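You operate a simulated robot arm through the tools that you are given. There is no shell and no other tool. Be economical: measure what you need, move in short steps, check, and stop when the job is done.

You are at the controls of a simulated two-armed robot. One attempt, no reset.

TASK
Wipe up the spill on the top of the long processor with the rag and put it back.

The check looks at the end state, three seconds after you hand in, the way a careful person would. Anything else that was tipped, shoved, dropped, spilled or broken makes it a failure.

THE ROBOT
Two 7-joint arms with four-finger grippers on one trunk, on a base that drives. Base frame: it is fixed to the floor where the robot stands at the start and does not move with it; the origin is under the middle of the robot, x ahead of it, y to its left, z up. Units: cm, rad, N and s.
The left shoulder is at the start at [4, 18.1, 113], the right one opposite. With the tool pointing down near the work surface each hand reaches from about 26 to 82 cm from the robot's upright axis, wherever it stands, measured 20 degrees to its own side. Places, roughly: rag [-175, -300, 100]. Payload 3.67 kg a hand.
Tool frame (each hand has its own): the origin (TCP) lies between the finger pads and is the grasp point; the fingertips stand 2.8 cm ahead of it; z points along the fingers, y is the line along which they close. Largest opening 11.2 cm; the body of the gripper starts 7.3 cm behind the TCP.
Orientation is that of the tool frame in the base frame, as a unit quaternion [x, y, z, w]. With the fingers straight down and closing along the base's y, the tool's x points along the base's -x, its y along +y and its z along -z.

THE INTERFACE
- The arms move only by the tool arm_command. It takes "left_targets", "right_targets" or both (then of equal length, played together; a hand with none holds still); each is one flat list of numbers, 7 for each row, row after row: the opening, from 0 (shut) to 1 (fully open), then the shift along the tool's x, y, z in cm, then the turn, a rotation vector about the tool's x, y, z in rad. In form: [hand, dx, dy, dz, ax, ay, az, hand, dx, dy, dz, ax, ay, az, ...]. A call has 1 to 8 rows; each row is the pose to reach, as a shift and turn from the pose commanded when the call began, along the tool's axes at that moment. Rows are played at 5 a second. More than 5 cm and 0.15 rad between two rows, or a gripper value outside its range, and nothing of the call is played. Where a pose cannot be reached the arm comes as near as it can. A force on the tool above 40 N (or 10 N above the force at the start of the call, whichever is more), or a blocked arm, ends the call early, and 0.2 s more pass. The fingers move at their own pace and stop on an object; they squeeze with about 24 N. The grip force told is the motor's: it shows also when the fingers shut on nothing. Time passes only in rows, and 0.2 s behind the last, so rows that repeat a pose let the fingers close. The reply holds the time, the measured pose of the TCP, the force on the tool along the base axes, the opening and the grip force, in the units named above and with some noise, with the torque about the TCP (base axes, N m) and any sound that the robot's microphone picked up.
- Cameras (640 x 400 px; columns grow to the right, rows downward): "scene" is now at [11.11, 0.83, 137.06]; the picture's right is [0.08, -1.00, 0.00], its down [-0.46, -0.04, -0.89] and it looks along [0.88, 0.07, -0.46] (base axes); focal length 287 px, centre (320, 200). "left" rides on the left gripper at [6, 1.8, -10.4] in its tool frame; the picture's right is [-0.29, 0.96, 0.00], its down [-0.80, -0.24, -0.55] and it looks along [-0.53, -0.16, 0.83] (tool axes); focal length 234 px, centre (320, 200). "right" rides on the right gripper at [6, -1.8, -10.4] in its tool frame; the picture's right is [0.29, 0.96, 0.00], its down [-0.80, 0.24, -0.55] and it looks along [-0.53, 0.16, 0.83] (tool axes); focal length 234 px, centre (320, 200). There is no depth. A picture from a camera that has moved, and an enlarged one, comes with that camera's place and axes in the base frame and with its lens.
- grab_frame(camera): a new picture of that camera. No time passes.
- raise_lower(by): slides the trunk up (or, below 0, down) by that many cm; the arms and the scene camera ride with it, the base frame stays. It gives what a move gives, with no picture.
- roll_base(legs): drives the robot by 1 to 6 legs, each [ahead, left, turn to the left] in cm, cm and rad, along the robot's own axes; the way and the turn of a leg run together, so that a leg with both is an arc; at most 150 cm and 3.142 rad a leg. The arms and the cameras ride along, it lands a little off, and it stops where it bumps. It gives what a move gives.
- pan_tilt(pan, tilt): turns the head with the scene camera to pan (to the left, within 1.501 rad either way) and tilt (down, from -0.506 to 1.204), counted from straight ahead of the robot. It gives what a move gives.
- enlarge(camera, box): a new picture of the part [left, top, right, bottom] of that camera's present view, enlarged. No time passes.
- job_done(): hands the job in; it is judged then, once.

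Work in short steps. Places have to be worked out from the pictures, the camera data and where the tool is seen: move nearer, look again, correct. Check each grasp and each placing, and mend what went wrong. You have 135 turns and 102 pictures in all, those below and enlarged ones among them. Open the grippers and draw the arms clear of the work before you hand the job in, unless the task says otherwise; then end with one line.

The tools are called by a JSON object that holds its "fn" and its "kwargs". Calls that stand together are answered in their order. arm_command: Moves the arms, as the interface text tells. Its arguments: {"type":"object","properties":{"left_targets":{"type":"array","items":{"type":"number"}},"right_targets":{"type":"array","items":{"type":"number"}}},"required":[]} The other tools are called the same way: raise_lower (by) slides the trunk up or down; roll_base (legs) drives the base; pan_tilt (pan, tilt) turns the head that bears the scene camera; grab_frame (camera) takes a picture; enlarge (camera, box) takes an enlarged picture of a part of a camera's view; job_done () hands the job in.

At the start:

```text
t: 0.0
left_tool_pos: [54.76, 26.47, 113.17]
left_tcp_rot: [0.0, 1.0, 0.0, 0.0]
left_wrist_force: [0.1, -0.2, 0.4]
left_wrist_torque: [-0.02, 0.03, 0.06]
left_grip_width: 11.19
left_gripper_force: 0.0
right_tool_pos: [57.6, -22.5, 115.93]
right_tcp_rot: [0.0, 1.0, 0.0, 0.0]
right_wrist_force: [1.0, 0.4, -0.6]
right_wrist_torque: [0.0, 0.01, 0.0]
right_grip_width: 11.17
right_gripper_force: 0.1
trunk travel left (down, up): [-25.0, 26.4]
robot x, y, heading: [-0.04, -0.3, -0.0]
head pan, tilt: [0.079, 0.482]
```

scene: 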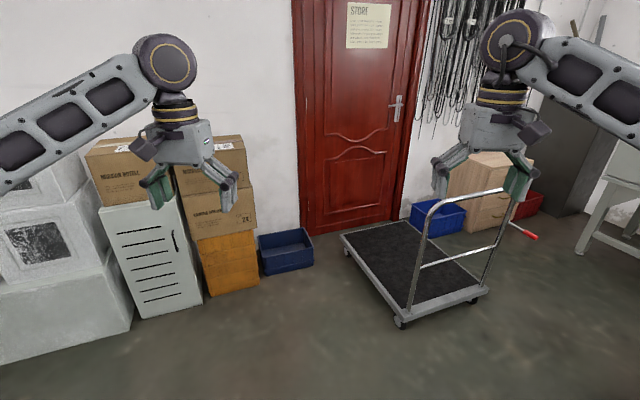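
right: 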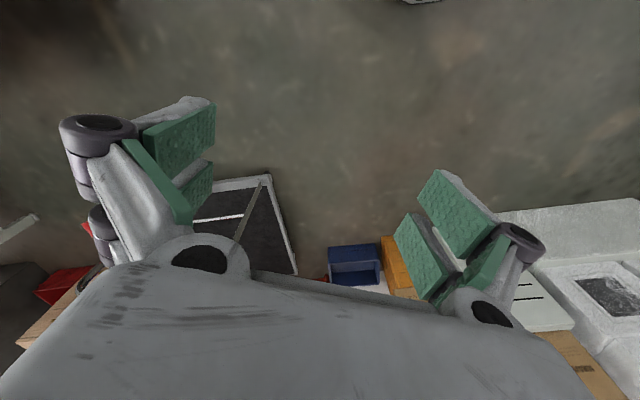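
left: 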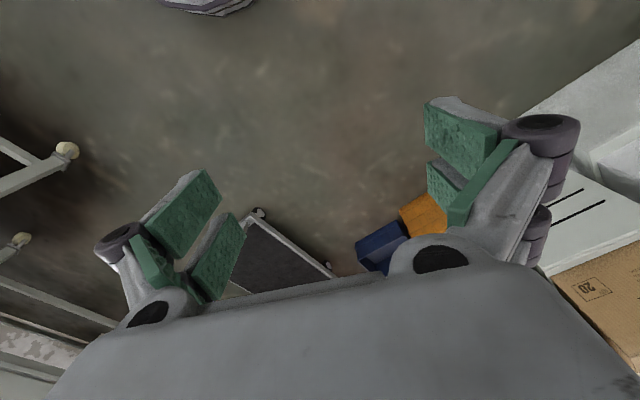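

The picture shows a store wall ahead; the rag is behind and to the right. I turn the head to the right to look.

{"fn": "pan_tilt", "kwargs": {"pan": -1.0, "tilt": 0.35}}

{"fn": "grab_frame", "kwargs": {"camera": "scene"}}

{"fn": "pan_tilt", "kwargs": {"pan": -1.5, "tilt": 0.35}}

{"fn": "grab_frame", "kwargs": {"camera": "scene"}}

{"fn": "pan_tilt", "kwargs": {"pan": 1.5, "tilt": 0.35}}

{"fn": "grab_frame", "kwargs": {"camera": "scene"}}

```text
t: 1.3
left_tool_pos: [54.72, 26.43, 113.27]
left_tcp_rot: [0.0, 1.0, 0.0, -0.001]
left_wrist_force: [0.4, -0.9, -0.1]
left_wrist_torque: [-0.02, -0.03, -0.03]
left_grip_width: 11.2
left_gripper_force: 0.1
right_tool_pos: [57.63, -22.5, 115.79]
right_tcp_rot: [0.001, 1.0, 0.001, 0.0]
right_wrist_force: [0.1, 0.2, 0.6]
right_wrist_torque: [-0.01, 0.02, 0.01]
right_grip_width: 11.18
right_gripper_force: 0.0
trunk travel left (down, up): [-25.0, 26.4]
robot x, y, heading: [-0.15, -0.15, 0.001]
head pan, tilt: [-1.0, 0.351]
```

```text
98 pictures are left
camera scene: at [7.04, -7.71, 138.27], right [-0.84, -0.54, 0.0], down [-0.19, 0.29, -0.94], along [0.51, -0.79, -0.34], focal length 287 px, centre (320, 200)
```

scene: 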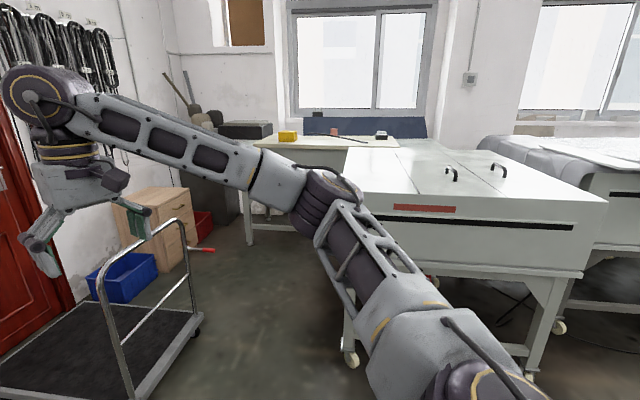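

```text
t: 2.2
left_tool_pos: [54.67, 26.4, 113.36]
left_tcp_rot: [-0.001, 1.0, 0.0, 0.001]
left_wrist_force: [-0.4, -0.4, -0.5]
left_wrist_torque: [-0.01, -0.01, 0.01]
left_grip_width: 11.2
left_gripper_force: 0.1
right_tool_pos: [57.65, -22.53, 115.99]
right_tcp_rot: [-0.001, 1.0, 0.0, 0.0]
right_wrist_force: [-0.2, 0.7, 0.2]
right_wrist_torque: [-0.01, -0.03, -0.01]
right_grip_width: 11.18
right_gripper_force: 0.1
trunk travel left (down, up): [-25.0, 26.4]
robot x, y, heading: [-0.12, 0.23, 0.002]
head pan, tilt: [-1.499, 0.351]
```

```text
97 pictures are left
camera scene: at [2.68, -9.16, 138.27], right [-1.0, -0.07, 0.0], down [-0.03, 0.34, -0.94], along [0.07, -0.94, -0.34], focal length 287 px, centre (320, 200)
```

scene: 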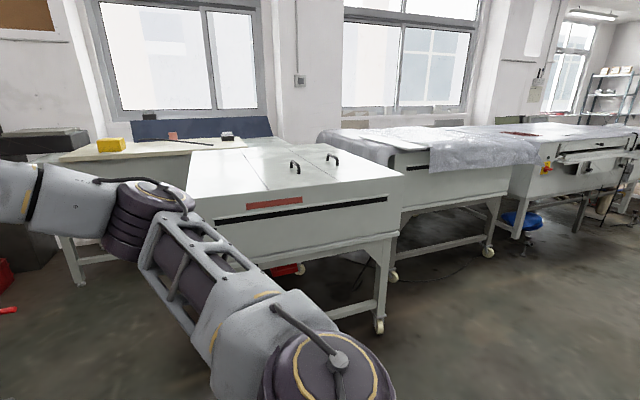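

```text
t: 4.8
left_tool_pos: [54.63, 26.51, 113.26]
left_tcp_rot: [0.0, 1.0, 0.0, 0.0]
left_wrist_force: [0.5, 0.6, -0.1]
left_wrist_torque: [0.01, -0.01, 0.06]
left_grip_width: 11.22
left_gripper_force: 0.0
right_tool_pos: [57.57, -22.56, 115.84]
right_tcp_rot: [0.0, 1.0, 0.0, 0.0]
right_wrist_force: [0.0, -0.6, -0.7]
right_wrist_torque: [0.0, -0.01, 0.0]
right_grip_width: 11.18
right_gripper_force: 0.1
trunk travel left (down, up): [-25.0, 26.4]
robot x, y, heading: [0.24, -0.1, -0.006]
head pan, tilt: [1.499, 0.351]
```

```text
96 pictures are left
camera scene: at [2.67, 9.41, 138.27], right [1.0, -0.07, 0.0], down [-0.03, -0.34, -0.94], along [0.07, 0.94, -0.34], focal length 287 px, centre (320, 200)
```

scene: 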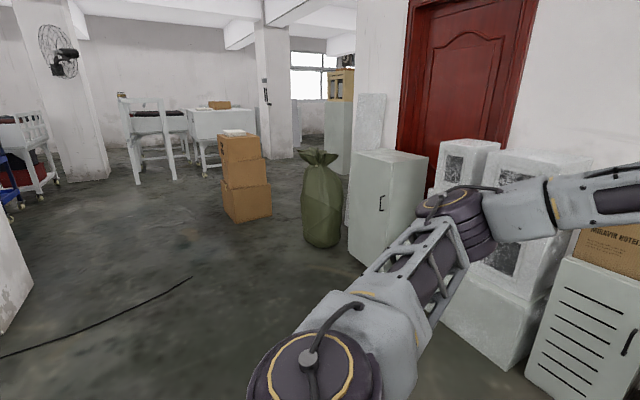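

The rag's rough place projects near px (527,135), on the long machines against the windows. I enlarge that, facing that way.

{"fn": "pan_tilt", "kwargs": {"pan": -1.5, "tilt": 0.3}}

{"fn": "enlarge", "kwargs": {"camera": "scene", "box": [400, 60, 640, 210]}}

```text
t: 7.5
left_tool_pos: [54.65, 26.34, 113.38]
left_tcp_rot: [-0.001, 1.0, 0.0, 0.0]
left_wrist_force: [-1.3, 0.0, -0.6]
left_wrist_torque: [0.01, 0.01, 0.01]
left_grip_width: 11.2
left_gripper_force: 0.1
right_tool_pos: [57.57, -22.4, 115.85]
right_tcp_rot: [0.0, 1.0, 0.001, -0.001]
right_wrist_force: [0.3, 0.7, 0.0]
right_wrist_torque: [0.02, -0.03, 0.01]
right_grip_width: 11.22
right_gripper_force: 0.1
trunk travel left (down, up): [-25.0, 26.4]
robot x, y, heading: [-0.03, -0.24, 0.002]
head pan, tilt: [-1.499, 0.3]
```

```text
2.67 times, centred on (520, 135) of scene
camera zoom: at [2.68, -9.19, 138.74], right [-1.0, -0.07, 0.0], down [-0.02, 0.29, -0.96], along [0.07, -0.95, -0.3], focal length 765 px, centre (-213, 373)
```

zoom: 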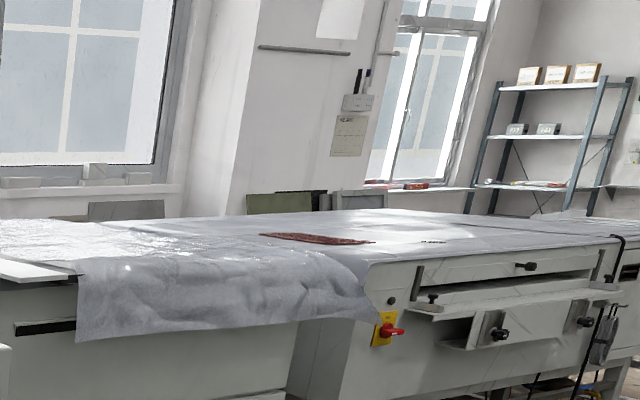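

The reddish rag lies on the third machine, about [-180,-319,100]; the line of machines is skewed, so facing it means heading about -1.1. I turn so and shift to the right by steps.

{"fn": "roll_base", "kwargs": {"legs": [[0, 0, -1.1], [0, -140, 0]]}}

{"fn": "pan_tilt", "kwargs": {"pan": -0.8, "tilt": 0.4}}

{"fn": "grab_frame", "kwargs": {"camera": "scene"}}

```text
t: 17.6
left_tool_pos: [-74.51, -100.54, 113.34]
left_tcp_rot: [0.516, 0.857, 0.001, -0.001]
left_wrist_force: [-0.2, -0.8, -0.1]
left_wrist_torque: [-0.01, -0.03, 0.02]
left_grip_width: 11.18
left_gripper_force: 0.1
right_tool_pos: [-116.32, -125.83, 115.89]
right_tcp_rot: [0.516, 0.856, 0.0, 0.0]
right_wrist_force: [-0.4, -0.4, 0.4]
right_wrist_torque: [-0.01, 0.01, 0.02]
right_grip_width: 11.21
right_gripper_force: 0.0
trunk travel left (down, up): [-25.0, 26.4]
robot x, y, heading: [-123.14, -64.1, -1.087]
head pan, tilt: [-1.499, 0.3]
```

```text
t: 18.7
left_tool_pos: [-74.63, -100.57, 113.37]
left_tcp_rot: [0.516, 0.857, 0.001, 0.0]
left_wrist_force: [0.1, -0.2, 0.0]
left_wrist_torque: [0.02, -0.01, -0.01]
left_grip_width: 11.21
left_gripper_force: 0.0
right_tool_pos: [-116.47, -125.97, 115.85]
right_tcp_rot: [0.516, 0.857, 0.0, 0.0]
right_wrist_force: [-0.6, 0.6, -0.1]
right_wrist_torque: [0.0, 0.0, 0.01]
right_grip_width: 11.21
right_gripper_force: 0.1
trunk travel left (down, up): [-25.0, 26.4]
robot x, y, heading: [-123.23, -64.34, -1.085]
head pan, tilt: [-0.799, 0.4]
```

```text
94 pictures are left
camera scene: at [-125.32, -74.98, 137.81], right [-0.95, 0.31, 0.0], down [0.12, 0.37, -0.92], along [-0.29, -0.88, -0.39], focal length 287 px, centre (320, 200)
```

scene: 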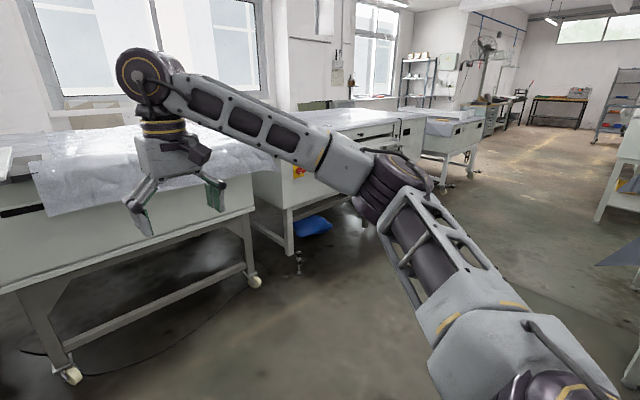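

Floor is clear; machine 3's front legs are about 117 cm ahead of the place I aim for. I shift further right and ahead.

{"fn": "roll_base", "kwargs": {"legs": [[0, -135, 0], [50, 0, 0]]}}

{"fn": "pan_tilt", "kwargs": {"pan": 0.0, "tilt": 0.45}}

{"fn": "grab_frame", "kwargs": {"camera": "scene"}}

{"fn": "grab_frame", "kwargs": {"camera": "right"}}

```text
t: 28.3
left_tool_pos: [-171.9, -208.23, 113.22]
left_tcp_rot: [0.518, 0.855, 0.0, 0.001]
left_wrist_force: [-0.2, -0.4, -0.1]
left_wrist_torque: [0.02, 0.01, -0.01]
left_grip_width: 11.2
left_gripper_force: 0.0
right_tool_pos: [-213.92, -233.51, 115.86]
right_tcp_rot: [0.518, 0.856, 0.0, 0.0]
right_wrist_force: [0.1, 0.3, 0.1]
right_wrist_torque: [0.03, 0.03, 0.0]
right_grip_width: 11.21
right_gripper_force: 0.1
trunk travel left (down, up): [-25.0, 26.4]
robot x, y, heading: [-220.73, -171.97, -1.09]
head pan, tilt: [-0.799, 0.4]
```

```text
t: 29.5
left_tool_pos: [-171.85, -208.26, 113.38]
left_tcp_rot: [0.517, 0.856, 0.0, 0.001]
left_wrist_force: [-0.7, -0.5, 0.5]
left_wrist_torque: [-0.03, 0.0, 0.01]
left_grip_width: 11.18
left_gripper_force: 0.1
right_tool_pos: [-213.84, -233.55, 115.86]
right_tcp_rot: [0.518, 0.855, -0.001, 0.0]
right_wrist_force: [0.3, -0.4, -0.1]
right_wrist_torque: [0.0, 0.0, 0.0]
right_grip_width: 11.19
right_gripper_force: 0.1
trunk travel left (down, up): [-25.0, 26.4]
robot x, y, heading: [-220.46, -171.96, -1.09]
head pan, tilt: [0.0, 0.45]
```

```text
93 pictures are left
camera scene: at [-215.49, -181.87, 137.34], right [-0.89, -0.46, 0.0], down [-0.2, 0.39, -0.9], along [0.42, -0.8, -0.44], focal length 287 px, centre (320, 200)
```

scene: 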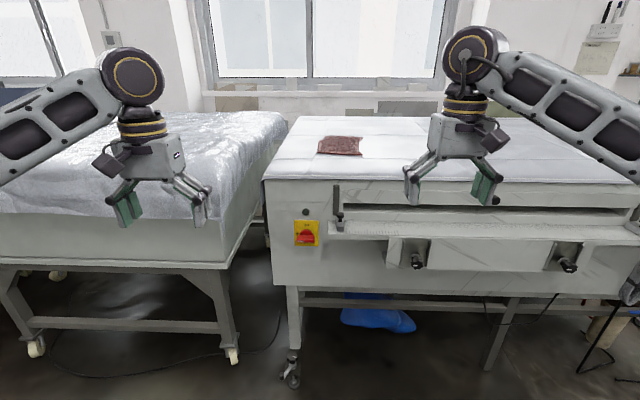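

```text
92 pictures are left
camera right: at [-218.21, -229.01, 126.32], right [0.72, 0.7, 0.0], down [0.58, -0.6, 0.55], along [0.39, -0.4, -0.83], focal length 234 px, centre (320, 200)
```

right: 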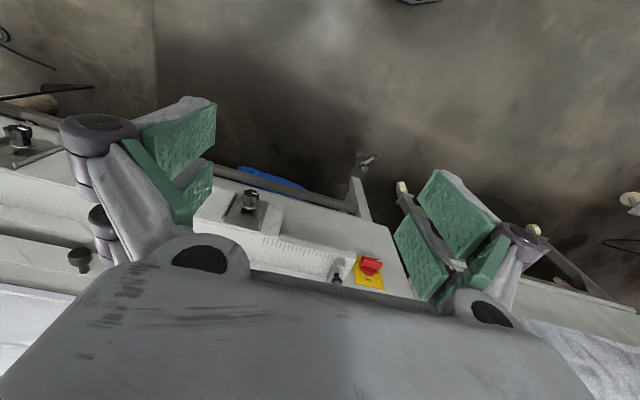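

The rag is on the third machine's top, near its left end. I raise the trunk for a better view and safe clearance, and enlarge the top.

{"fn": "raise_lower", "kwargs": {"by": 20}}

{"fn": "enlarge", "kwargs": {"camera": "scene", "box": [240, 100, 640, 350]}}

{"fn": "pan_tilt", "kwargs": {"pan": -0.6, "tilt": 0.5}}

{"fn": "grab_frame", "kwargs": {"camera": "scene"}}

```text
t: 31.6
left_tool_pos: [-171.88, -208.25, 133.22]
left_tcp_rot: [0.518, 0.856, -0.001, 0.0]
left_wrist_force: [0.0, 0.2, -0.3]
left_wrist_torque: [0.01, 0.02, -0.01]
left_grip_width: 11.2
left_gripper_force: 0.2
right_tool_pos: [-213.97, -233.35, 135.96]
right_tcp_rot: [0.518, 0.855, 0.001, 0.0]
right_wrist_force: [0.6, 0.1, 0.6]
right_wrist_torque: [0.0, 0.0, 0.0]
right_grip_width: 11.19
right_gripper_force: 0.0
trunk travel left (down, up): [-45.0, 6.4]
robot x, y, heading: [-220.64, -172.2, -1.087]
head pan, tilt: [0.0, 0.45]
```

```text
1.60 times, centred on (440, 225) of scene
camera zoom: at [-215.48, -181.86, 157.35], right [-0.89, -0.46, 0.0], down [-0.2, 0.39, -0.9], along [0.42, -0.8, -0.44], focal length 459 px, centre (128, 160)
```

zoom: 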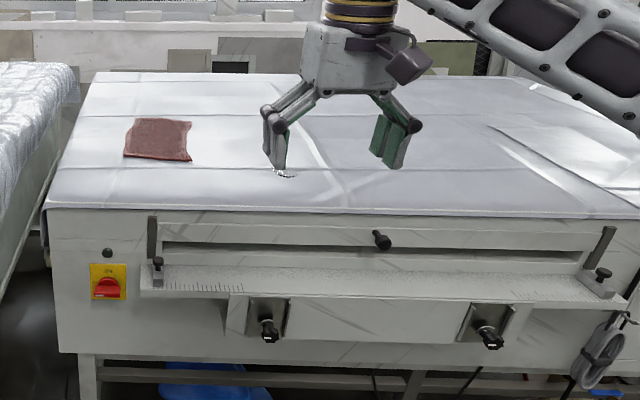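

```text
t: 32.6
left_tool_pos: [-171.86, -208.32, 133.21]
left_tcp_rot: [0.519, 0.855, 0.0, 0.0]
left_wrist_force: [-0.4, 0.0, 0.6]
left_wrist_torque: [0.01, -0.01, 0.0]
left_grip_width: 11.19
left_gripper_force: 0.1
right_tool_pos: [-213.82, -233.48, 135.94]
right_tcp_rot: [0.518, 0.855, 0.0, 0.0]
right_wrist_force: [0.8, 0.5, -0.9]
right_wrist_torque: [0.0, -0.01, 0.02]
right_grip_width: 11.21
right_gripper_force: 0.0
trunk travel left (down, up): [-45.0, 6.4]
robot x, y, heading: [-220.53, -172.12, -1.089]
head pan, tilt: [-0.6, 0.499]
```

```text
90 pictures are left
camera scene: at [-220.81, -182.73, 156.9], right [-0.99, 0.12, 0.0], down [0.06, 0.48, -0.88], along [-0.1, -0.87, -0.48], focal length 287 px, centre (320, 200)
```

scene: 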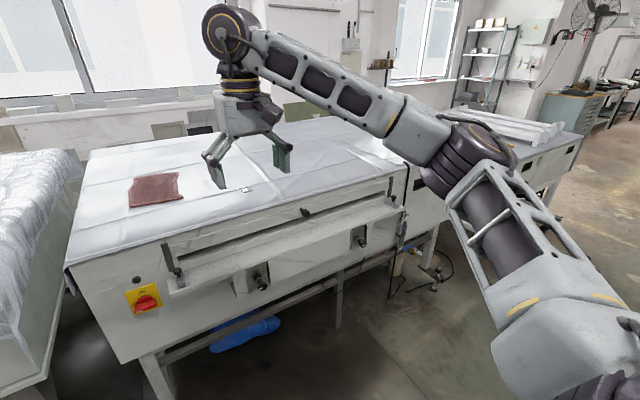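

There's something at px (247,189) beside the right fingers. I enlarge it.

{"fn": "enlarge", "kwargs": {"camera": "scene", "box": [100, 130, 292, 250]}}

{"fn": "enlarge", "kwargs": {"camera": "scene", "box": [240, 80, 432, 200]}}

```text
3.33 times, centred on (196, 190) of scene
camera zoom: at [-220.81, -182.73, 156.9], right [-0.99, 0.12, 0.0], down [0.06, 0.48, -0.88], along [-0.1, -0.87, -0.48], focal length 956 px, centre (733, 233)
```

zoom: 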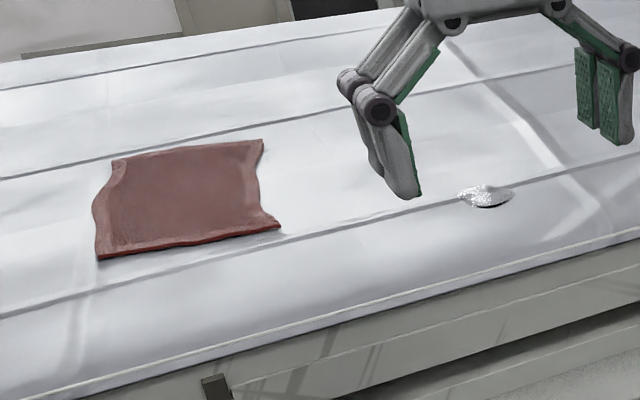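

```text
3.33 times, centred on (336, 140) of scene
camera zoom: at [-220.81, -182.73, 156.9], right [-0.99, 0.12, 0.0], down [0.06, 0.48, -0.88], along [-0.1, -0.87, -0.48], focal length 956 px, centre (267, 400)
```

zoom: 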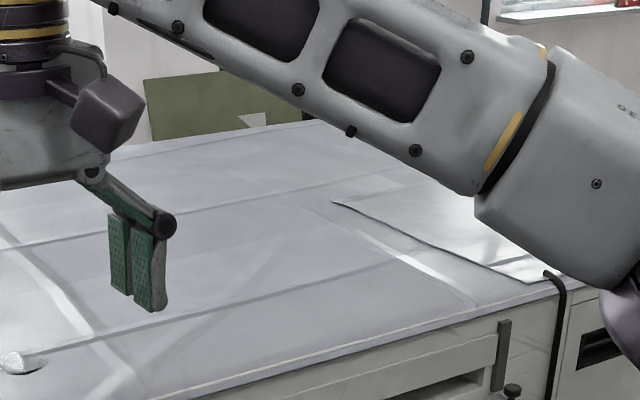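

Rag ≈ 127 cm ahead of the camera, 8 right; the spill (white foamy blob) ≈ 102 ahead, 39 right; top ≈ z 102–104. I drive 40 ahead and look from above.

{"fn": "roll_base", "kwargs": {"legs": [[40, 0, 0]]}}

{"fn": "pan_tilt", "kwargs": {"pan": -0.2, "tilt": 0.75}}

{"fn": "grab_frame", "kwargs": {"camera": "scene"}}

{"fn": "grab_frame", "kwargs": {"camera": "right"}}

```text
t: 35.2
left_tool_pos: [-153.73, -243.16, 133.29]
left_tcp_rot: [0.517, 0.856, 0.0, 0.001]
left_wrist_force: [0.8, -0.5, -1.1]
left_wrist_torque: [-0.02, -0.01, -0.02]
left_grip_width: 11.18
left_gripper_force: 0.1
right_tool_pos: [-195.71, -268.28, 136.02]
right_tcp_rot: [0.517, 0.856, -0.001, 0.001]
right_wrist_force: [1.1, 0.1, 0.4]
right_wrist_torque: [0.0, -0.02, 0.03]
right_grip_width: 11.2
right_gripper_force: 0.1
trunk travel left (down, up): [-45.0, 6.4]
robot x, y, heading: [-202.38, -207.24, -1.088]
head pan, tilt: [-0.6, 0.499]
```

```text
t: 36.0
left_tool_pos: [-153.67, -243.22, 133.29]
left_tcp_rot: [0.518, 0.856, 0.001, 0.0]
left_wrist_force: [0.1, -0.5, 0.1]
left_wrist_torque: [-0.02, 0.0, -0.01]
left_grip_width: 11.22
left_gripper_force: 0.0
right_tool_pos: [-195.53, -268.56, 135.82]
right_tcp_rot: [0.518, 0.856, 0.0, -0.001]
right_wrist_force: [0.3, -0.6, -0.5]
right_wrist_torque: [0.02, -0.05, 0.01]
right_grip_width: 11.22
right_gripper_force: 0.0
trunk travel left (down, up): [-45.0, 6.4]
robot x, y, heading: [-202.31, -207.13, -1.086]
head pan, tilt: [-0.201, 0.75]
```

```text
87 pictures are left
camera scene: at [-199.13, -216.74, 154.71], right [-0.96, -0.28, 0.0], down [-0.19, 0.66, -0.73], along [0.2, -0.7, -0.68], focal length 287 px, centre (320, 200)
```

scene: 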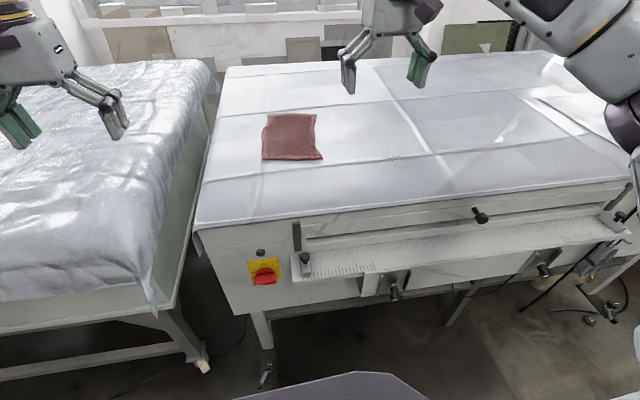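

```text
86 pictures are left
camera right: at [-199.88, -264.06, 146.32], right [0.71, 0.7, 0.0], down [0.58, -0.6, 0.55], along [0.39, -0.4, -0.83], focal length 234 px, centre (320, 200)
```

right: 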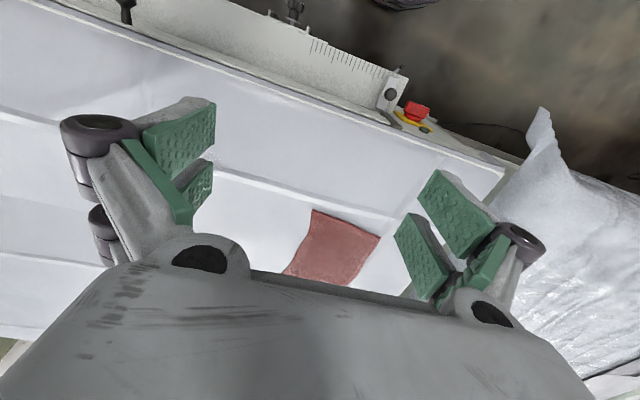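

The top is at z≈103 (both cameras agree), rag centre ≈[-166,-298], spill ≈[-203,-294]; machine front runs for heading ≈-1.14. I square up, go left 8 and ahead 16, then look down at the clearance.

{"fn": "roll_base", "kwargs": {"legs": [[0, 8, -0.055], [16, 0, 0]]}}

{"fn": "pan_tilt", "kwargs": {"pan": -0.3, "tilt": 1.1}}

{"fn": "grab_frame", "kwargs": {"camera": "scene"}}

```text
t: 38.1
left_tool_pos: [-141.97, -256.59, 133.44]
left_tcp_rot: [0.542, 0.841, -0.001, 0.001]
left_wrist_force: [-0.3, 0.6, 0.4]
left_wrist_torque: [-0.02, -0.02, 0.0]
left_grip_width: 11.2
left_gripper_force: 0.1
right_tool_pos: [-185.37, -279.57, 136.1]
right_tcp_rot: [0.541, 0.841, -0.001, 0.001]
right_wrist_force: [-1.0, 0.5, -0.5]
right_wrist_torque: [-0.02, -0.02, -0.03]
right_grip_width: 11.2
right_gripper_force: 0.0
trunk travel left (down, up): [-45.0, 6.4]
robot x, y, heading: [-188.25, -217.79, -1.145]
head pan, tilt: [-0.201, 0.75]
```

```text
t: 39.0
left_tool_pos: [-141.81, -257.02, 133.17]
left_tcp_rot: [0.541, 0.841, 0.0, -0.001]
left_wrist_force: [0.2, 0.5, -0.1]
left_wrist_torque: [0.01, 0.01, 0.0]
left_grip_width: 11.17
left_gripper_force: 0.0
right_tool_pos: [-184.96, -279.92, 135.88]
right_tcp_rot: [0.541, 0.841, 0.0, 0.0]
right_wrist_force: [0.6, 0.2, -0.4]
right_wrist_torque: [0.03, 0.04, -0.03]
right_grip_width: 11.21
right_gripper_force: 0.0
trunk travel left (down, up): [-45.0, 6.4]
robot x, y, heading: [-188.53, -217.89, -1.145]
head pan, tilt: [-0.3, 1.1]
```

```text
85 pictures are left
camera scene: at [-186.79, -226.26, 152.13], right [-0.99, -0.13, 0.0], down [-0.11, 0.88, -0.45], along [0.06, -0.45, -0.89], focal length 287 px, centre (320, 200)
```

scene: 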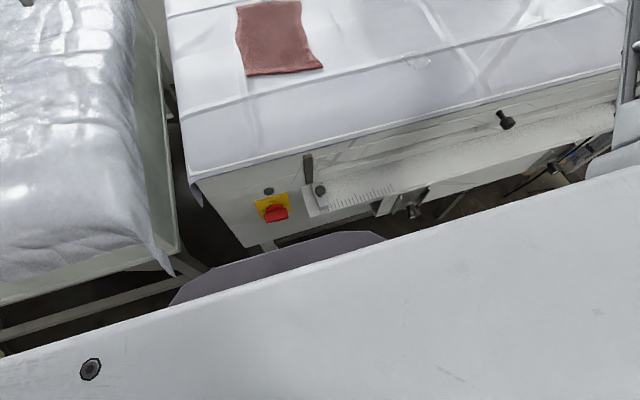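

The base front seems close to the machine, so I go no nearer: the rag's near part (n≈193) is ~73 cm ahead, in reach. I move the right hand above it, to z≈118.

{"fn": "arm_command", "kwargs": {"right_targets": [0.6, -2.6, 1.8, 3, 0, 0, 0, 0.6, -5.2, 3.6, 6, 0, 0, 0, 0.6, -7.8, 5.4, 9, 0, 0, 0, 0.6, -10.4, 7.2, 12, 0, 0, 0, 0.6, -13, 9, 15, 0, 0, 0, 0.6, -15.5, 10.6, 18, 0, 0, 0]}}

{"fn": "grab_frame", "kwargs": {"camera": "right"}}

{"fn": "pan_tilt", "kwargs": {"pan": -0.1, "tilt": 0.75}}

{"fn": "grab_frame", "kwargs": {"camera": "scene"}}

```text
t: 40.4
left_tool_pos: [-141.6, -256.99, 133.17]
left_tcp_rot: [0.541, 0.841, 0.0, -0.001]
left_wrist_force: [1.1, 0.2, -0.2]
left_wrist_torque: [-0.01, 0.01, 0.02]
left_grip_width: 11.21
left_gripper_force: 0.2
right_tool_pos: [-168.86, -289.72, 117.97]
right_tcp_rot: [0.541, 0.841, -0.002, -0.001]
right_wrist_force: [-0.5, 0.6, -0.8]
right_wrist_torque: [0.02, 0.02, 0.01]
right_grip_width: 6.73
right_gripper_force: 0.1
trunk travel left (down, up): [-45.0, 6.4]
robot x, y, heading: [-188.22, -218.01, -1.143]
head pan, tilt: [-0.3, 1.1]
```

```text
84 pictures are left
camera right: at [-172.87, -284.97, 128.31], right [0.75, 0.66, 0.0], down [0.55, -0.63, 0.55], along [0.36, -0.42, -0.83], focal length 234 px, centre (320, 200)
```

right: 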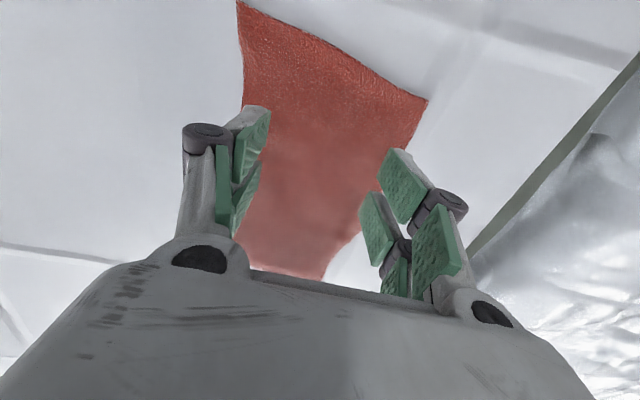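

```text
t: 41.2
left_tool_pos: [-141.81, -256.87, 133.34]
left_tcp_rot: [0.541, 0.841, -0.001, 0.0]
left_wrist_force: [-0.8, -0.4, 0.6]
left_wrist_torque: [0.01, -0.02, 0.01]
left_grip_width: 11.19
left_gripper_force: 0.1
right_tool_pos: [-169.11, -289.55, 117.93]
right_tcp_rot: [0.541, 0.841, 0.0, 0.0]
right_wrist_force: [-0.6, 0.4, 0.5]
right_wrist_torque: [-0.02, 0.02, -0.01]
right_grip_width: 6.72
right_gripper_force: 0.0
trunk travel left (down, up): [-45.0, 6.4]
robot x, y, heading: [-188.35, -217.91, -1.148]
head pan, tilt: [-0.099, 0.75]
```

```text
83 pictures are left
camera scene: at [-185.01, -227.67, 154.7], right [-0.95, -0.32, 0.0], down [-0.22, 0.65, -0.73], along [0.23, -0.69, -0.68], focal length 287 px, centre (320, 200)
```

scene: 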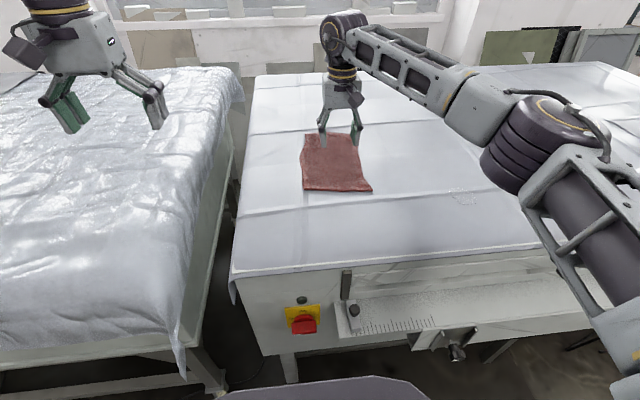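

The TCP sits over the rag, 6.5 cm in from its near edge, roughly centred. I go down 10 with the fingers about 7 cm apart, to tips at ~105.

{"fn": "arm_command", "kwargs": {"right_targets": [0.6, 0, 1.2, 4, 0, 0, 0, 0.6, 0, 1.2, 8, 0, 0, 0, 0.6, 0, 1.2, 10, 0, 0, 0]}}

{"fn": "enlarge", "kwargs": {"camera": "scene", "box": [256, 80, 416, 180]}}

```text
t: 42.0
left_tool_pos: [-141.79, -256.94, 133.3]
left_tcp_rot: [0.541, 0.841, -0.001, 0.0]
left_wrist_force: [-0.1, 0.4, -0.4]
left_wrist_torque: [0.02, 0.01, 0.0]
left_grip_width: 11.22
left_gripper_force: 0.0
right_tool_pos: [-168.03, -289.18, 107.77]
right_tcp_rot: [0.541, 0.841, -0.001, 0.001]
right_wrist_force: [0.0, -0.3, -0.1]
right_wrist_torque: [-0.03, 0.02, 0.01]
right_grip_width: 6.72
right_gripper_force: 0.1
trunk travel left (down, up): [-45.0, 6.4]
robot x, y, heading: [-188.66, -217.91, -1.146]
head pan, tilt: [-0.099, 0.75]
```

```text
4.00 times, centred on (336, 130) of scene
camera zoom: at [-184.98, -227.68, 154.71], right [-0.95, -0.32, 0.0], down [-0.22, 0.65, -0.73], along [0.23, -0.69, -0.68], focal length 1148 px, centre (256, 480)
```

zoom: 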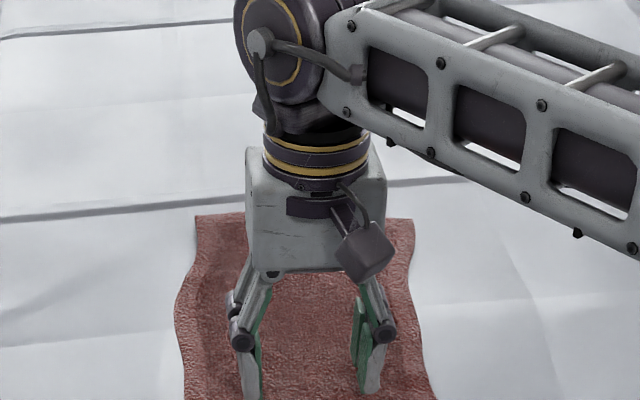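

The fingers are just above the rag. I go down by half-centimetres, watching the force.

{"fn": "arm_command", "kwargs": {"right_targets": [0.6, 0, 0, 0.5, 0, 0, 0, 0.6, 0, 0, 1.0, 0, 0, 0, 0.6, 0, 0, 1.3, 0, 0, 0]}}

```text
t: 42.8
left_tool_pos: [-141.8, -256.96, 133.32]
left_tcp_rot: [0.541, 0.841, 0.001, 0.0]
left_wrist_force: [-0.4, 0.6, -0.6]
left_wrist_torque: [-0.01, -0.02, 0.0]
left_grip_width: 11.17
left_gripper_force: 0.1
right_tool_pos: [-168.08, -289.11, 106.7]
right_tcp_rot: [0.541, 0.841, -0.001, 0.001]
right_wrist_force: [0.5, -0.8, 0.6]
right_wrist_torque: [0.01, -0.02, 0.0]
right_grip_width: 6.75
right_gripper_force: 0.4
trunk travel left (down, up): [-45.0, 6.4]
robot x, y, heading: [-188.58, -218.08, -1.148]
head pan, tilt: [-0.099, 0.75]
```

No contact yet at TCP 106.7. I go on down.

{"fn": "arm_command", "kwargs": {"right_targets": [0.6, 0, 0, 0.3, 0, 0, 0, 0.6, 0, 0, 0.6, 0, 0, 0, 0.6, 0, 0, 0.9, 0, 0, 0, 0.6, 0, 0, 1.2, 0, 0, 0]}}

```text
t: 43.8
left_tool_pos: [-141.82, -256.8, 133.41]
left_tcp_rot: [0.541, 0.841, -0.001, 0.0]
left_wrist_force: [0.2, -0.2, -0.2]
left_wrist_torque: [0.01, 0.01, 0.0]
left_grip_width: 11.19
left_gripper_force: 0.0
right_tool_pos: [-167.71, -289.2, 106.6]
right_tcp_rot: [0.542, 0.841, -0.001, 0.008]
right_wrist_force: [-0.2, -0.6, 28.7]
right_wrist_torque: [0.23, 0.05, -0.01]
right_grip_width: 3.33
right_gripper_force: 9.1
trunk travel left (down, up): [-45.0, 6.4]
robot x, y, heading: [-188.17, -217.9, -1.147]
head pan, tilt: [-0.099, 0.75]
stopped in row 4 (right hand): the force on the tool passed its limit at 45 N (the readings are from after the stop); the commanded pose is now the measured one
```

Contact at TCP ≈106.5 with 29 N; the fingers have been pushed to 3.3 cm. I back off a bit and reopen, then press lightly and close.

{"fn": "arm_command", "kwargs": {"right_targets": [0.5, 0, 0, -0.4, 0, 0, 0, 0.5, 0, 0, -0.4, 0, 0, 0, 0.5, 0, 0, -0.1, 0, 0, 0]}}

{"fn": "enlarge", "kwargs": {"camera": "scene", "box": [256, 100, 416, 200]}}

```text
t: 44.6
left_tool_pos: [-141.87, -256.69, 133.44]
left_tcp_rot: [0.541, 0.841, -0.001, 0.001]
left_wrist_force: [-0.3, -0.6, 0.0]
left_wrist_torque: [0.0, -0.03, -0.01]
left_grip_width: 11.17
left_gripper_force: 0.0
right_tool_pos: [-167.82, -289.19, 106.58]
right_tcp_rot: [0.541, 0.841, -0.001, 0.006]
right_wrist_force: [0.3, -1.1, 29.2]
right_wrist_torque: [0.06, 0.04, -0.01]
right_grip_width: 5.3
right_gripper_force: 10.3
trunk travel left (down, up): [-45.0, 6.4]
robot x, y, heading: [-188.36, -218.15, -1.143]
head pan, tilt: [-0.099, 0.75]
```

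```text
4.00 times, centred on (336, 150) of scene
camera zoom: at [-185.03, -227.4, 154.74], right [-0.95, -0.32, 0.0], down [-0.22, 0.64, -0.73], along [0.24, -0.69, -0.68], focal length 1148 px, centre (256, 400)
```

zoom: 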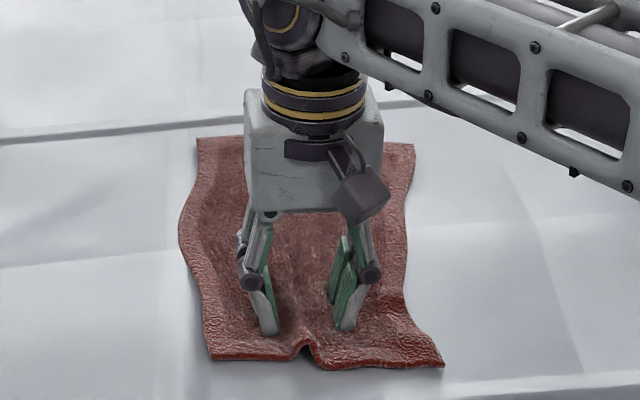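

It is a real cloth: a fold has formed between the fingers. I close on it.

{"fn": "arm_command", "kwargs": {"right_targets": [0.25, 0, 0, 0, 0, 0, 0, 0, 0, 0, -0.1, 0, 0, 0, 0, 0, 0, -0.2, 0, 0, 0, 0, 0, 0, -0.3, 0, 0, 0, 0, 0, 0, -0.3, 0, 0, 0]}}

{"fn": "enlarge", "kwargs": {"camera": "scene", "box": [256, 100, 416, 200]}}

```text
t: 45.8
left_tool_pos: [-141.81, -256.74, 133.35]
left_tcp_rot: [0.541, 0.841, -0.001, 0.002]
left_wrist_force: [-0.1, -0.2, 0.5]
left_wrist_torque: [-0.01, 0.0, -0.02]
left_grip_width: 11.18
left_gripper_force: 0.1
right_tool_pos: [-167.85, -288.95, 106.59]
right_tcp_rot: [0.541, 0.841, -0.002, 0.005]
right_wrist_force: [0.7, 0.8, 25.5]
right_wrist_torque: [0.08, 0.1, -0.06]
right_grip_width: 0.83
right_gripper_force: 24.5
trunk travel left (down, up): [-45.0, 6.4]
robot x, y, heading: [-188.25, -218.11, -1.146]
head pan, tilt: [-0.099, 0.75]
```

```text
4.00 times, centred on (336, 150) of scene
camera zoom: at [-185.05, -227.33, 154.73], right [-0.95, -0.32, 0.0], down [-0.22, 0.64, -0.73], along [0.24, -0.69, -0.68], focal length 1148 px, centre (256, 400)
```

zoom: 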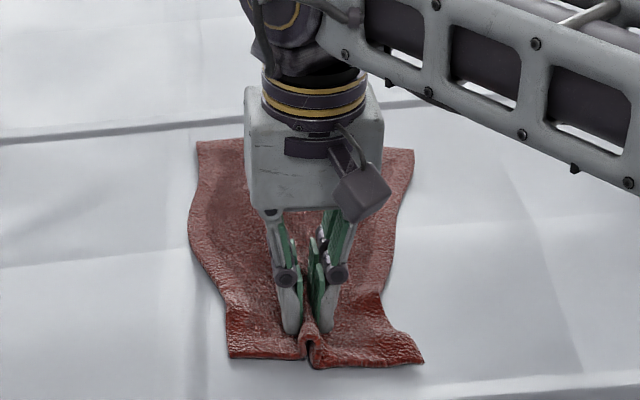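

Width 0.83 with the fold pinched. I lift 12 cm and check the hold.

{"fn": "arm_command", "kwargs": {"right_targets": [0, 0, 0, -3, 0, 0, 0, 0, 0, 0, -6, 0, 0, 0, 0, 0, 0, -9, 0, 0, 0, 0, 0, 0, -12, 0, 0, 0]}}

{"fn": "grab_frame", "kwargs": {"camera": "scene"}}

{"fn": "enlarge", "kwargs": {"camera": "scene", "box": [400, 150, 528, 230]}}

```text
t: 46.8
left_tool_pos: [-141.73, -257.0, 133.25]
left_tcp_rot: [0.54, 0.842, 0.0, -0.001]
left_wrist_force: [0.1, 0.0, -0.4]
left_wrist_torque: [-0.04, 0.01, 0.0]
left_grip_width: 11.23
left_gripper_force: 0.0
right_tool_pos: [-167.79, -289.28, 118.51]
right_tcp_rot: [0.541, 0.841, 0.0, 0.004]
right_wrist_force: [-0.1, 0.0, -0.6]
right_wrist_torque: [0.0, 0.08, -0.04]
right_grip_width: 0.81
right_gripper_force: 23.8
trunk travel left (down, up): [-45.0, 6.4]
robot x, y, heading: [-188.26, -217.99, -1.144]
head pan, tilt: [-0.099, 0.75]
```

```text
79 pictures are left
camera scene: at [-184.94, -227.7, 154.71], right [-0.95, -0.32, 0.0], down [-0.22, 0.65, -0.73], along [0.23, -0.69, -0.68], focal length 287 px, centre (320, 200)
```

scene: 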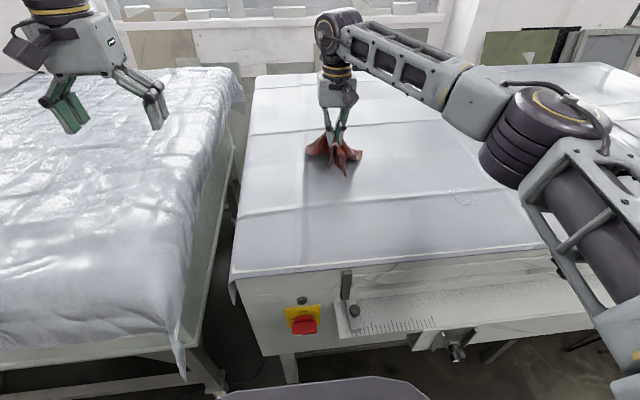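

```text
5.00 times, centred on (464, 190) of scene
camera zoom: at [-184.94, -227.7, 154.71], right [-0.95, -0.32, 0.0], down [-0.22, 0.65, -0.73], along [0.23, -0.69, -0.68], focal length 1435 px, centre (-400, 250)
```

zoom: 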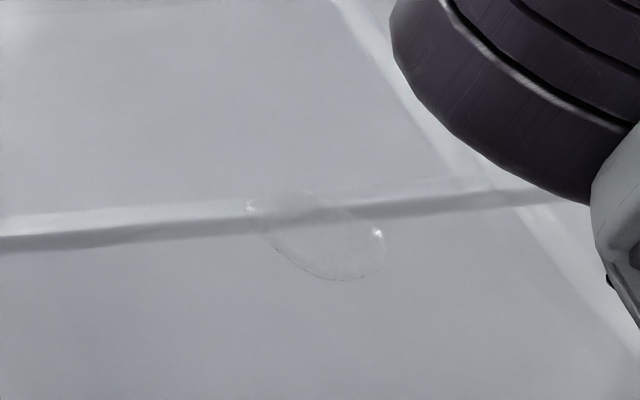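

The rag is held and hangs in a bunch. The spill is a clear puddle, ~9×6 cm, centred ≈[-203.8,-293.5]. I carry the rag over it.

{"fn": "arm_command", "kwargs": {"right_targets": [0, 1.4, -4.3, -1, 0, 0, 0, 0, 2.8, -8.6, -2, 0, 0, 0, 0, 4.2, -12.9, -3, 0, 0, 0, 0, 5.6, -17.2, -4, 0, 0, 0, 0, 7, -21.5, -4, 0, 0, 0, 0, 8.4, -25.8, -4, 0, 0, 0, 0, 9.8, -30.1, -4, 0, 0, 0, 0, 11.2, -34.5, -4, 0, 0, 0]}}

{"fn": "pan_tilt", "kwargs": {"pan": -0.5, "tilt": 0.8}}

{"fn": "grab_frame", "kwargs": {"camera": "scene"}}

{"fn": "grab_frame", "kwargs": {"camera": "right"}}

```text
t: 48.6
left_tool_pos: [-141.94, -256.91, 133.39]
left_tcp_rot: [0.541, 0.841, 0.0, 0.001]
left_wrist_force: [-0.5, 0.7, -0.4]
left_wrist_torque: [0.01, -0.01, -0.04]
left_grip_width: 11.19
left_gripper_force: 0.0
right_tool_pos: [-203.97, -292.96, 122.28]
right_tcp_rot: [0.541, 0.841, 0.0, 0.004]
right_wrist_force: [0.2, 1.5, -0.6]
right_wrist_torque: [-0.01, 0.02, 0.0]
right_grip_width: 0.81
right_gripper_force: 24.0
trunk travel left (down, up): [-45.0, 6.4]
robot x, y, heading: [-188.59, -218.47, -1.144]
head pan, tilt: [-0.099, 0.75]
```

```text
t: 49.5
left_tool_pos: [-141.69, -256.84, 133.26]
left_tcp_rot: [0.541, 0.841, 0.0, 0.0]
left_wrist_force: [0.0, -0.2, 0.2]
left_wrist_torque: [0.01, -0.01, 0.01]
left_grip_width: 11.19
left_gripper_force: 0.0
right_tool_pos: [-203.69, -293.18, 122.3]
right_tcp_rot: [0.54, 0.841, 0.0, 0.004]
right_wrist_force: [0.7, 0.6, 0.7]
right_wrist_torque: [-0.03, 0.03, -0.01]
right_grip_width: 0.79
right_gripper_force: 24.4
trunk travel left (down, up): [-45.0, 6.4]
robot x, y, heading: [-188.54, -218.19, -1.144]
head pan, tilt: [-0.499, 0.799]
```

```text
77 pictures are left
camera scene: at [-188.15, -227.9, 154.31], right [-1.0, 0.07, 0.0], down [0.05, 0.72, -0.7], along [-0.05, -0.7, -0.72], focal length 287 px, centre (320, 200)
```

scene: 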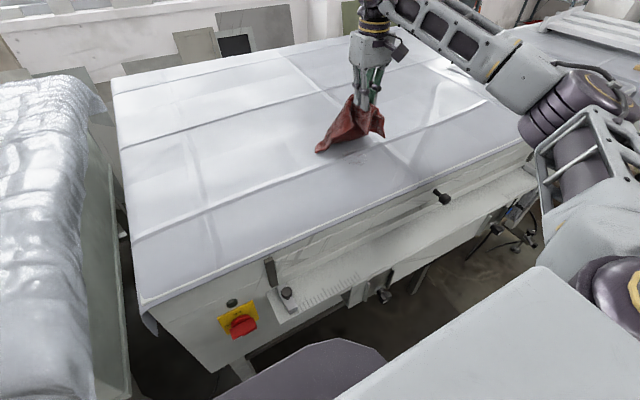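

```text
76 pictures are left
camera right: at [-207.86, -288.34, 132.69], right [0.75, 0.66, 0.0], down [0.55, -0.62, 0.56], along [0.37, -0.42, -0.83], focal length 234 px, centre (320, 200)
```

right: 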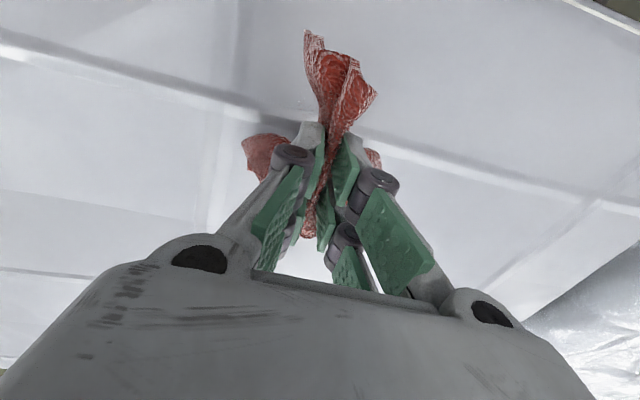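

I lower the bunch onto the puddle, to just above contact height.

{"fn": "arm_command", "kwargs": {"right_targets": [0, 0, 0, 4, 0, 0, 0, 0, 0, 0, 8, 0, 0, 0, 0, 0, 0, 12, 0, 0, 0, 0, 0, 0, 14, 0, 0, 0, 0, 0, 0, 14.8, 0, 0, 0]}}

{"fn": "enlarge", "kwargs": {"camera": "scene", "box": [256, 60, 480, 200]}}

```text
t: 50.7
left_tool_pos: [-141.73, -256.9, 133.32]
left_tcp_rot: [0.541, 0.841, 0.0, 0.001]
left_wrist_force: [-0.1, 0.1, 0.8]
left_wrist_torque: [-0.02, -0.03, 0.0]
left_grip_width: 11.2
left_gripper_force: 0.0
right_tool_pos: [-203.75, -293.14, 107.62]
right_tcp_rot: [0.542, 0.84, -0.002, 0.006]
right_wrist_force: [0.0, -1.5, 7.8]
right_wrist_torque: [-0.17, 0.04, 0.0]
right_grip_width: 0.8
right_gripper_force: 24.3
trunk travel left (down, up): [-45.0, 6.4]
robot x, y, heading: [-188.62, -217.72, -1.146]
head pan, tilt: [-0.499, 0.799]
```

```text
2.86 times, centred on (368, 130) of scene
camera zoom: at [-188.17, -227.8, 154.32], right [-1.0, 0.07, 0.0], down [0.05, 0.71, -0.7], along [-0.05, -0.7, -0.72], focal length 820 px, centre (183, 400)
```

zoom: 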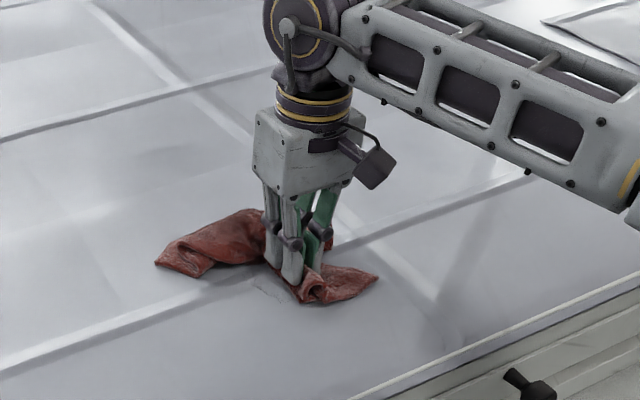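

Pressing with 8 N; a bit of puddle shows to the left of the cloth. I wipe left-right over the area.

{"fn": "arm_command", "kwargs": {"right_targets": [0, 0, 4, 0.1, 0, 0, 0, 0, 0, 7, 0.1, 0, 0, 0, 0, 2.5, 4, 0.1, 0, 0, 0, 0, 2.5, 0, 0.1, 0, 0, 0, 0, 2.5, -4, 0.1, 0, 0, 0, 0, 2.5, -7, 0.1, 0, 0, 0, 0, -0.5, -5, 0.1, 0, 0, 0, 0, -0.5, -1, 0.1, 0, 0, 0]}}

{"fn": "arm_command", "kwargs": {"right_targets": [0, 0, 4, 0, 0, 0, 0, 0, -1.5, 7, 0, 0, 0, 0, 0, -3, 4, 0, 0, 0, 0, 0, -3, 0, 0, 0, 0, 0, 0, -3, -4, 0, 0, 0, 0, 0, -1, -6, 0, 0, 0, 0, 0, 1, -3, 0, 0, 0, 0, 0, 1, 0, 0, 0, 0, 0]}}

{"fn": "enlarge", "kwargs": {"camera": "scene", "box": [256, 60, 480, 200]}}

```text
t: 52.5
left_tool_pos: [-141.67, -256.79, 133.31]
left_tcp_rot: [0.541, 0.841, -0.001, 0.0]
left_wrist_force: [0.1, 0.7, 0.8]
left_wrist_torque: [0.01, 0.03, 0.02]
left_grip_width: 11.17
left_gripper_force: 0.0
right_tool_pos: [-204.38, -293.93, 107.33]
right_tcp_rot: [0.541, 0.841, -0.001, 0.004]
right_wrist_force: [-0.3, -1.5, 5.5]
right_wrist_torque: [-0.11, 0.1, -0.03]
right_grip_width: 0.84
right_gripper_force: 24.3
trunk travel left (down, up): [-45.0, 6.4]
robot x, y, heading: [-188.32, -218.2, -1.14]
head pan, tilt: [-0.499, 0.799]
```

```text
t: 54.3
left_tool_pos: [-141.76, -256.96, 133.26]
left_tcp_rot: [0.541, 0.841, -0.001, -0.001]
left_wrist_force: [0.3, 0.5, -0.4]
left_wrist_torque: [0.04, 0.05, 0.01]
left_grip_width: 11.19
left_gripper_force: 0.2
right_tool_pos: [-204.83, -293.09, 107.3]
right_tcp_rot: [0.542, 0.841, -0.001, 0.003]
right_wrist_force: [-1.5, 2.1, 8.1]
right_wrist_torque: [0.05, 0.15, -0.01]
right_grip_width: 0.83
right_gripper_force: 24.0
trunk travel left (down, up): [-45.0, 6.4]
robot x, y, heading: [-188.03, -218.25, -1.145]
head pan, tilt: [-0.499, 0.799]
```

```text
2.86 times, centred on (368, 130) of scene
camera zoom: at [-188.05, -227.86, 154.31], right [-1.0, 0.07, 0.0], down [0.05, 0.71, -0.7], along [-0.05, -0.7, -0.72], focal length 820 px, centre (183, 400)
```

zoom: 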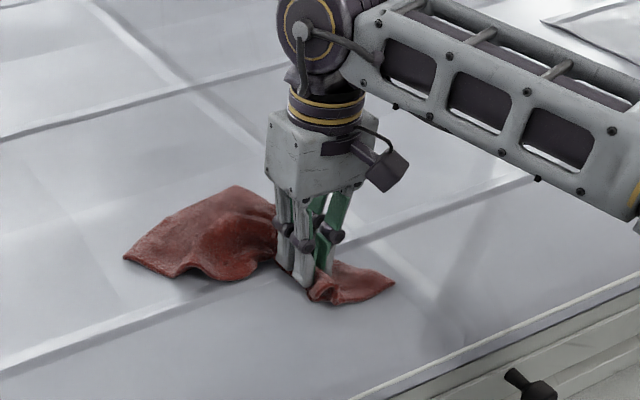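

Some wiping is done. I lift the rag and move it aside to check the spot.

{"fn": "arm_command", "kwargs": {"right_targets": [0, 0, 0, -4, 0, 0, 0, 0, 0, 0, -8, 0, 0, 0, 0, 0, 0, -12, 0, 0, 0, 0, 0, 0, -15, 0, 0, 0, 0, -3, 4, -15, 0, 0, 0, 0, -6, 8, -15, 0, 0, 0, 0, -8, 12, -15, 0, 0, 0, 0, -8, 16, -15, 0, 0, 0]}}

{"fn": "enlarge", "kwargs": {"camera": "scene", "box": [288, 90, 480, 210]}}

{"fn": "pan_tilt", "kwargs": {"pan": -0.15, "tilt": 0.75}}

{"fn": "enlarge", "kwargs": {"camera": "scene", "box": [370, 130, 530, 230]}}

```text
t: 56.1
left_tool_pos: [-141.77, -256.9, 133.27]
left_tcp_rot: [0.541, 0.841, -0.001, 0.0]
left_wrist_force: [0.2, 0.6, 0.1]
left_wrist_torque: [0.02, 0.01, 0.0]
left_grip_width: 11.2
left_gripper_force: 0.1
right_tool_pos: [-186.89, -293.7, 122.41]
right_tcp_rot: [0.542, 0.84, -0.002, 0.004]
right_wrist_force: [-0.9, -0.2, -0.7]
right_wrist_torque: [-0.03, 0.07, 0.0]
right_grip_width: 0.82
right_gripper_force: 24.2
trunk travel left (down, up): [-45.0, 6.4]
robot x, y, heading: [-188.59, -218.55, -1.143]
head pan, tilt: [-0.499, 0.799]
```

```text
3.33 times, centred on (384, 150) of scene
camera zoom: at [-188.05, -227.85, 154.31], right [-1.0, 0.07, 0.0], down [0.05, 0.71, -0.7], along [-0.05, -0.7, -0.72], focal length 956 px, centre (107, 367)
```

zoom: 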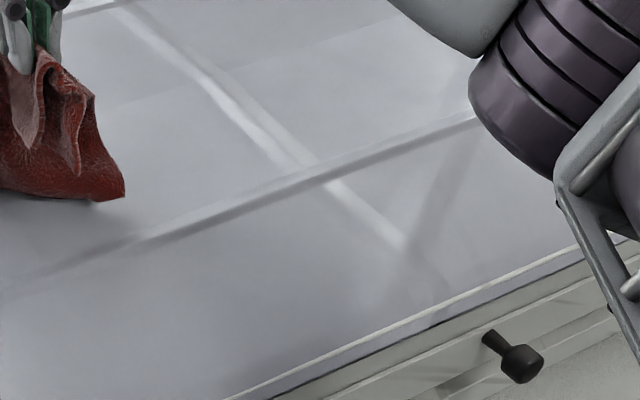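

```text
t: 56.9
left_tool_pos: [-141.83, -257.07, 133.3]
left_tcp_rot: [0.541, 0.841, 0.0, 0.0]
left_wrist_force: [-0.3, 0.2, -0.3]
left_wrist_torque: [-0.03, -0.03, 0.0]
left_grip_width: 11.19
left_gripper_force: 0.1
right_tool_pos: [-187.18, -293.84, 122.36]
right_tcp_rot: [0.541, 0.841, -0.001, 0.004]
right_wrist_force: [0.5, -0.4, -1.5]
right_wrist_torque: [-0.02, 0.06, -0.02]
right_grip_width: 0.79
right_gripper_force: 24.3
trunk travel left (down, up): [-45.0, 6.4]
robot x, y, heading: [-188.17, -218.05, -1.146]
head pan, tilt: [-0.15, 0.75]
```

```text
4.00 times, centred on (450, 180) of scene
camera zoom: at [-185.42, -227.85, 154.7], right [-0.96, -0.27, 0.0], down [-0.19, 0.66, -0.73], along [0.2, -0.7, -0.68], focal length 1148 px, centre (-200, 280)
```

zoom: 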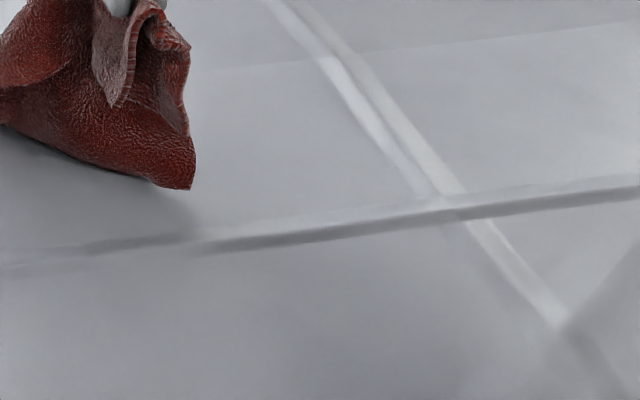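

The spot looks dry. I carry the rag back, a little beyond its old grasp point, so I can lay its tail out away from me.

{"fn": "arm_command", "kwargs": {"right_targets": [0, -1.7, 3.5, -2, 0, 0, 0, 0, -3.4, 7, -4, 0, 0, 0, 0, -5.1, 10.5, -4, 0, 0, 0, 0, -6.8, 14, -4, 0, 0, 0, 0, -8.5, 17.5, -4, 0, 0, 0, 0, -11, 19.6, -3, 0, 0, 0, 0, -11, 19.6, -3, 0, 0, 0]}}

{"fn": "grab_frame", "kwargs": {"camera": "scene"}}

```text
t: 58.5
left_tool_pos: [-141.57, -256.85, 133.28]
left_tcp_rot: [0.541, 0.841, 0.0, -0.001]
left_wrist_force: [-0.3, -0.1, -0.8]
left_wrist_torque: [-0.02, 0.04, 0.02]
left_grip_width: 11.19
left_gripper_force: 0.0
right_tool_pos: [-166.8, -292.64, 125.06]
right_tcp_rot: [0.541, 0.841, -0.002, 0.004]
right_wrist_force: [0.2, 0.6, -0.2]
right_wrist_torque: [-0.03, 0.09, 0.0]
right_grip_width: 0.8
right_gripper_force: 24.4
right hand out of reach, approached as far as the arm can: row 5, 6, 7
trunk travel left (down, up): [-45.0, 6.4]
robot x, y, heading: [-188.64, -218.04, -1.146]
head pan, tilt: [-0.15, 0.75]
```

```text
71 pictures are left
camera scene: at [-185.21, -227.79, 154.7], right [-0.96, -0.27, 0.0], down [-0.19, 0.66, -0.73], along [0.2, -0.7, -0.68], focal length 287 px, centre (320, 200)
```

scene: 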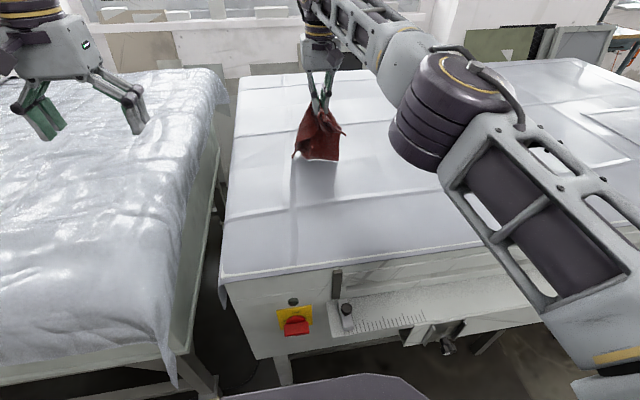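

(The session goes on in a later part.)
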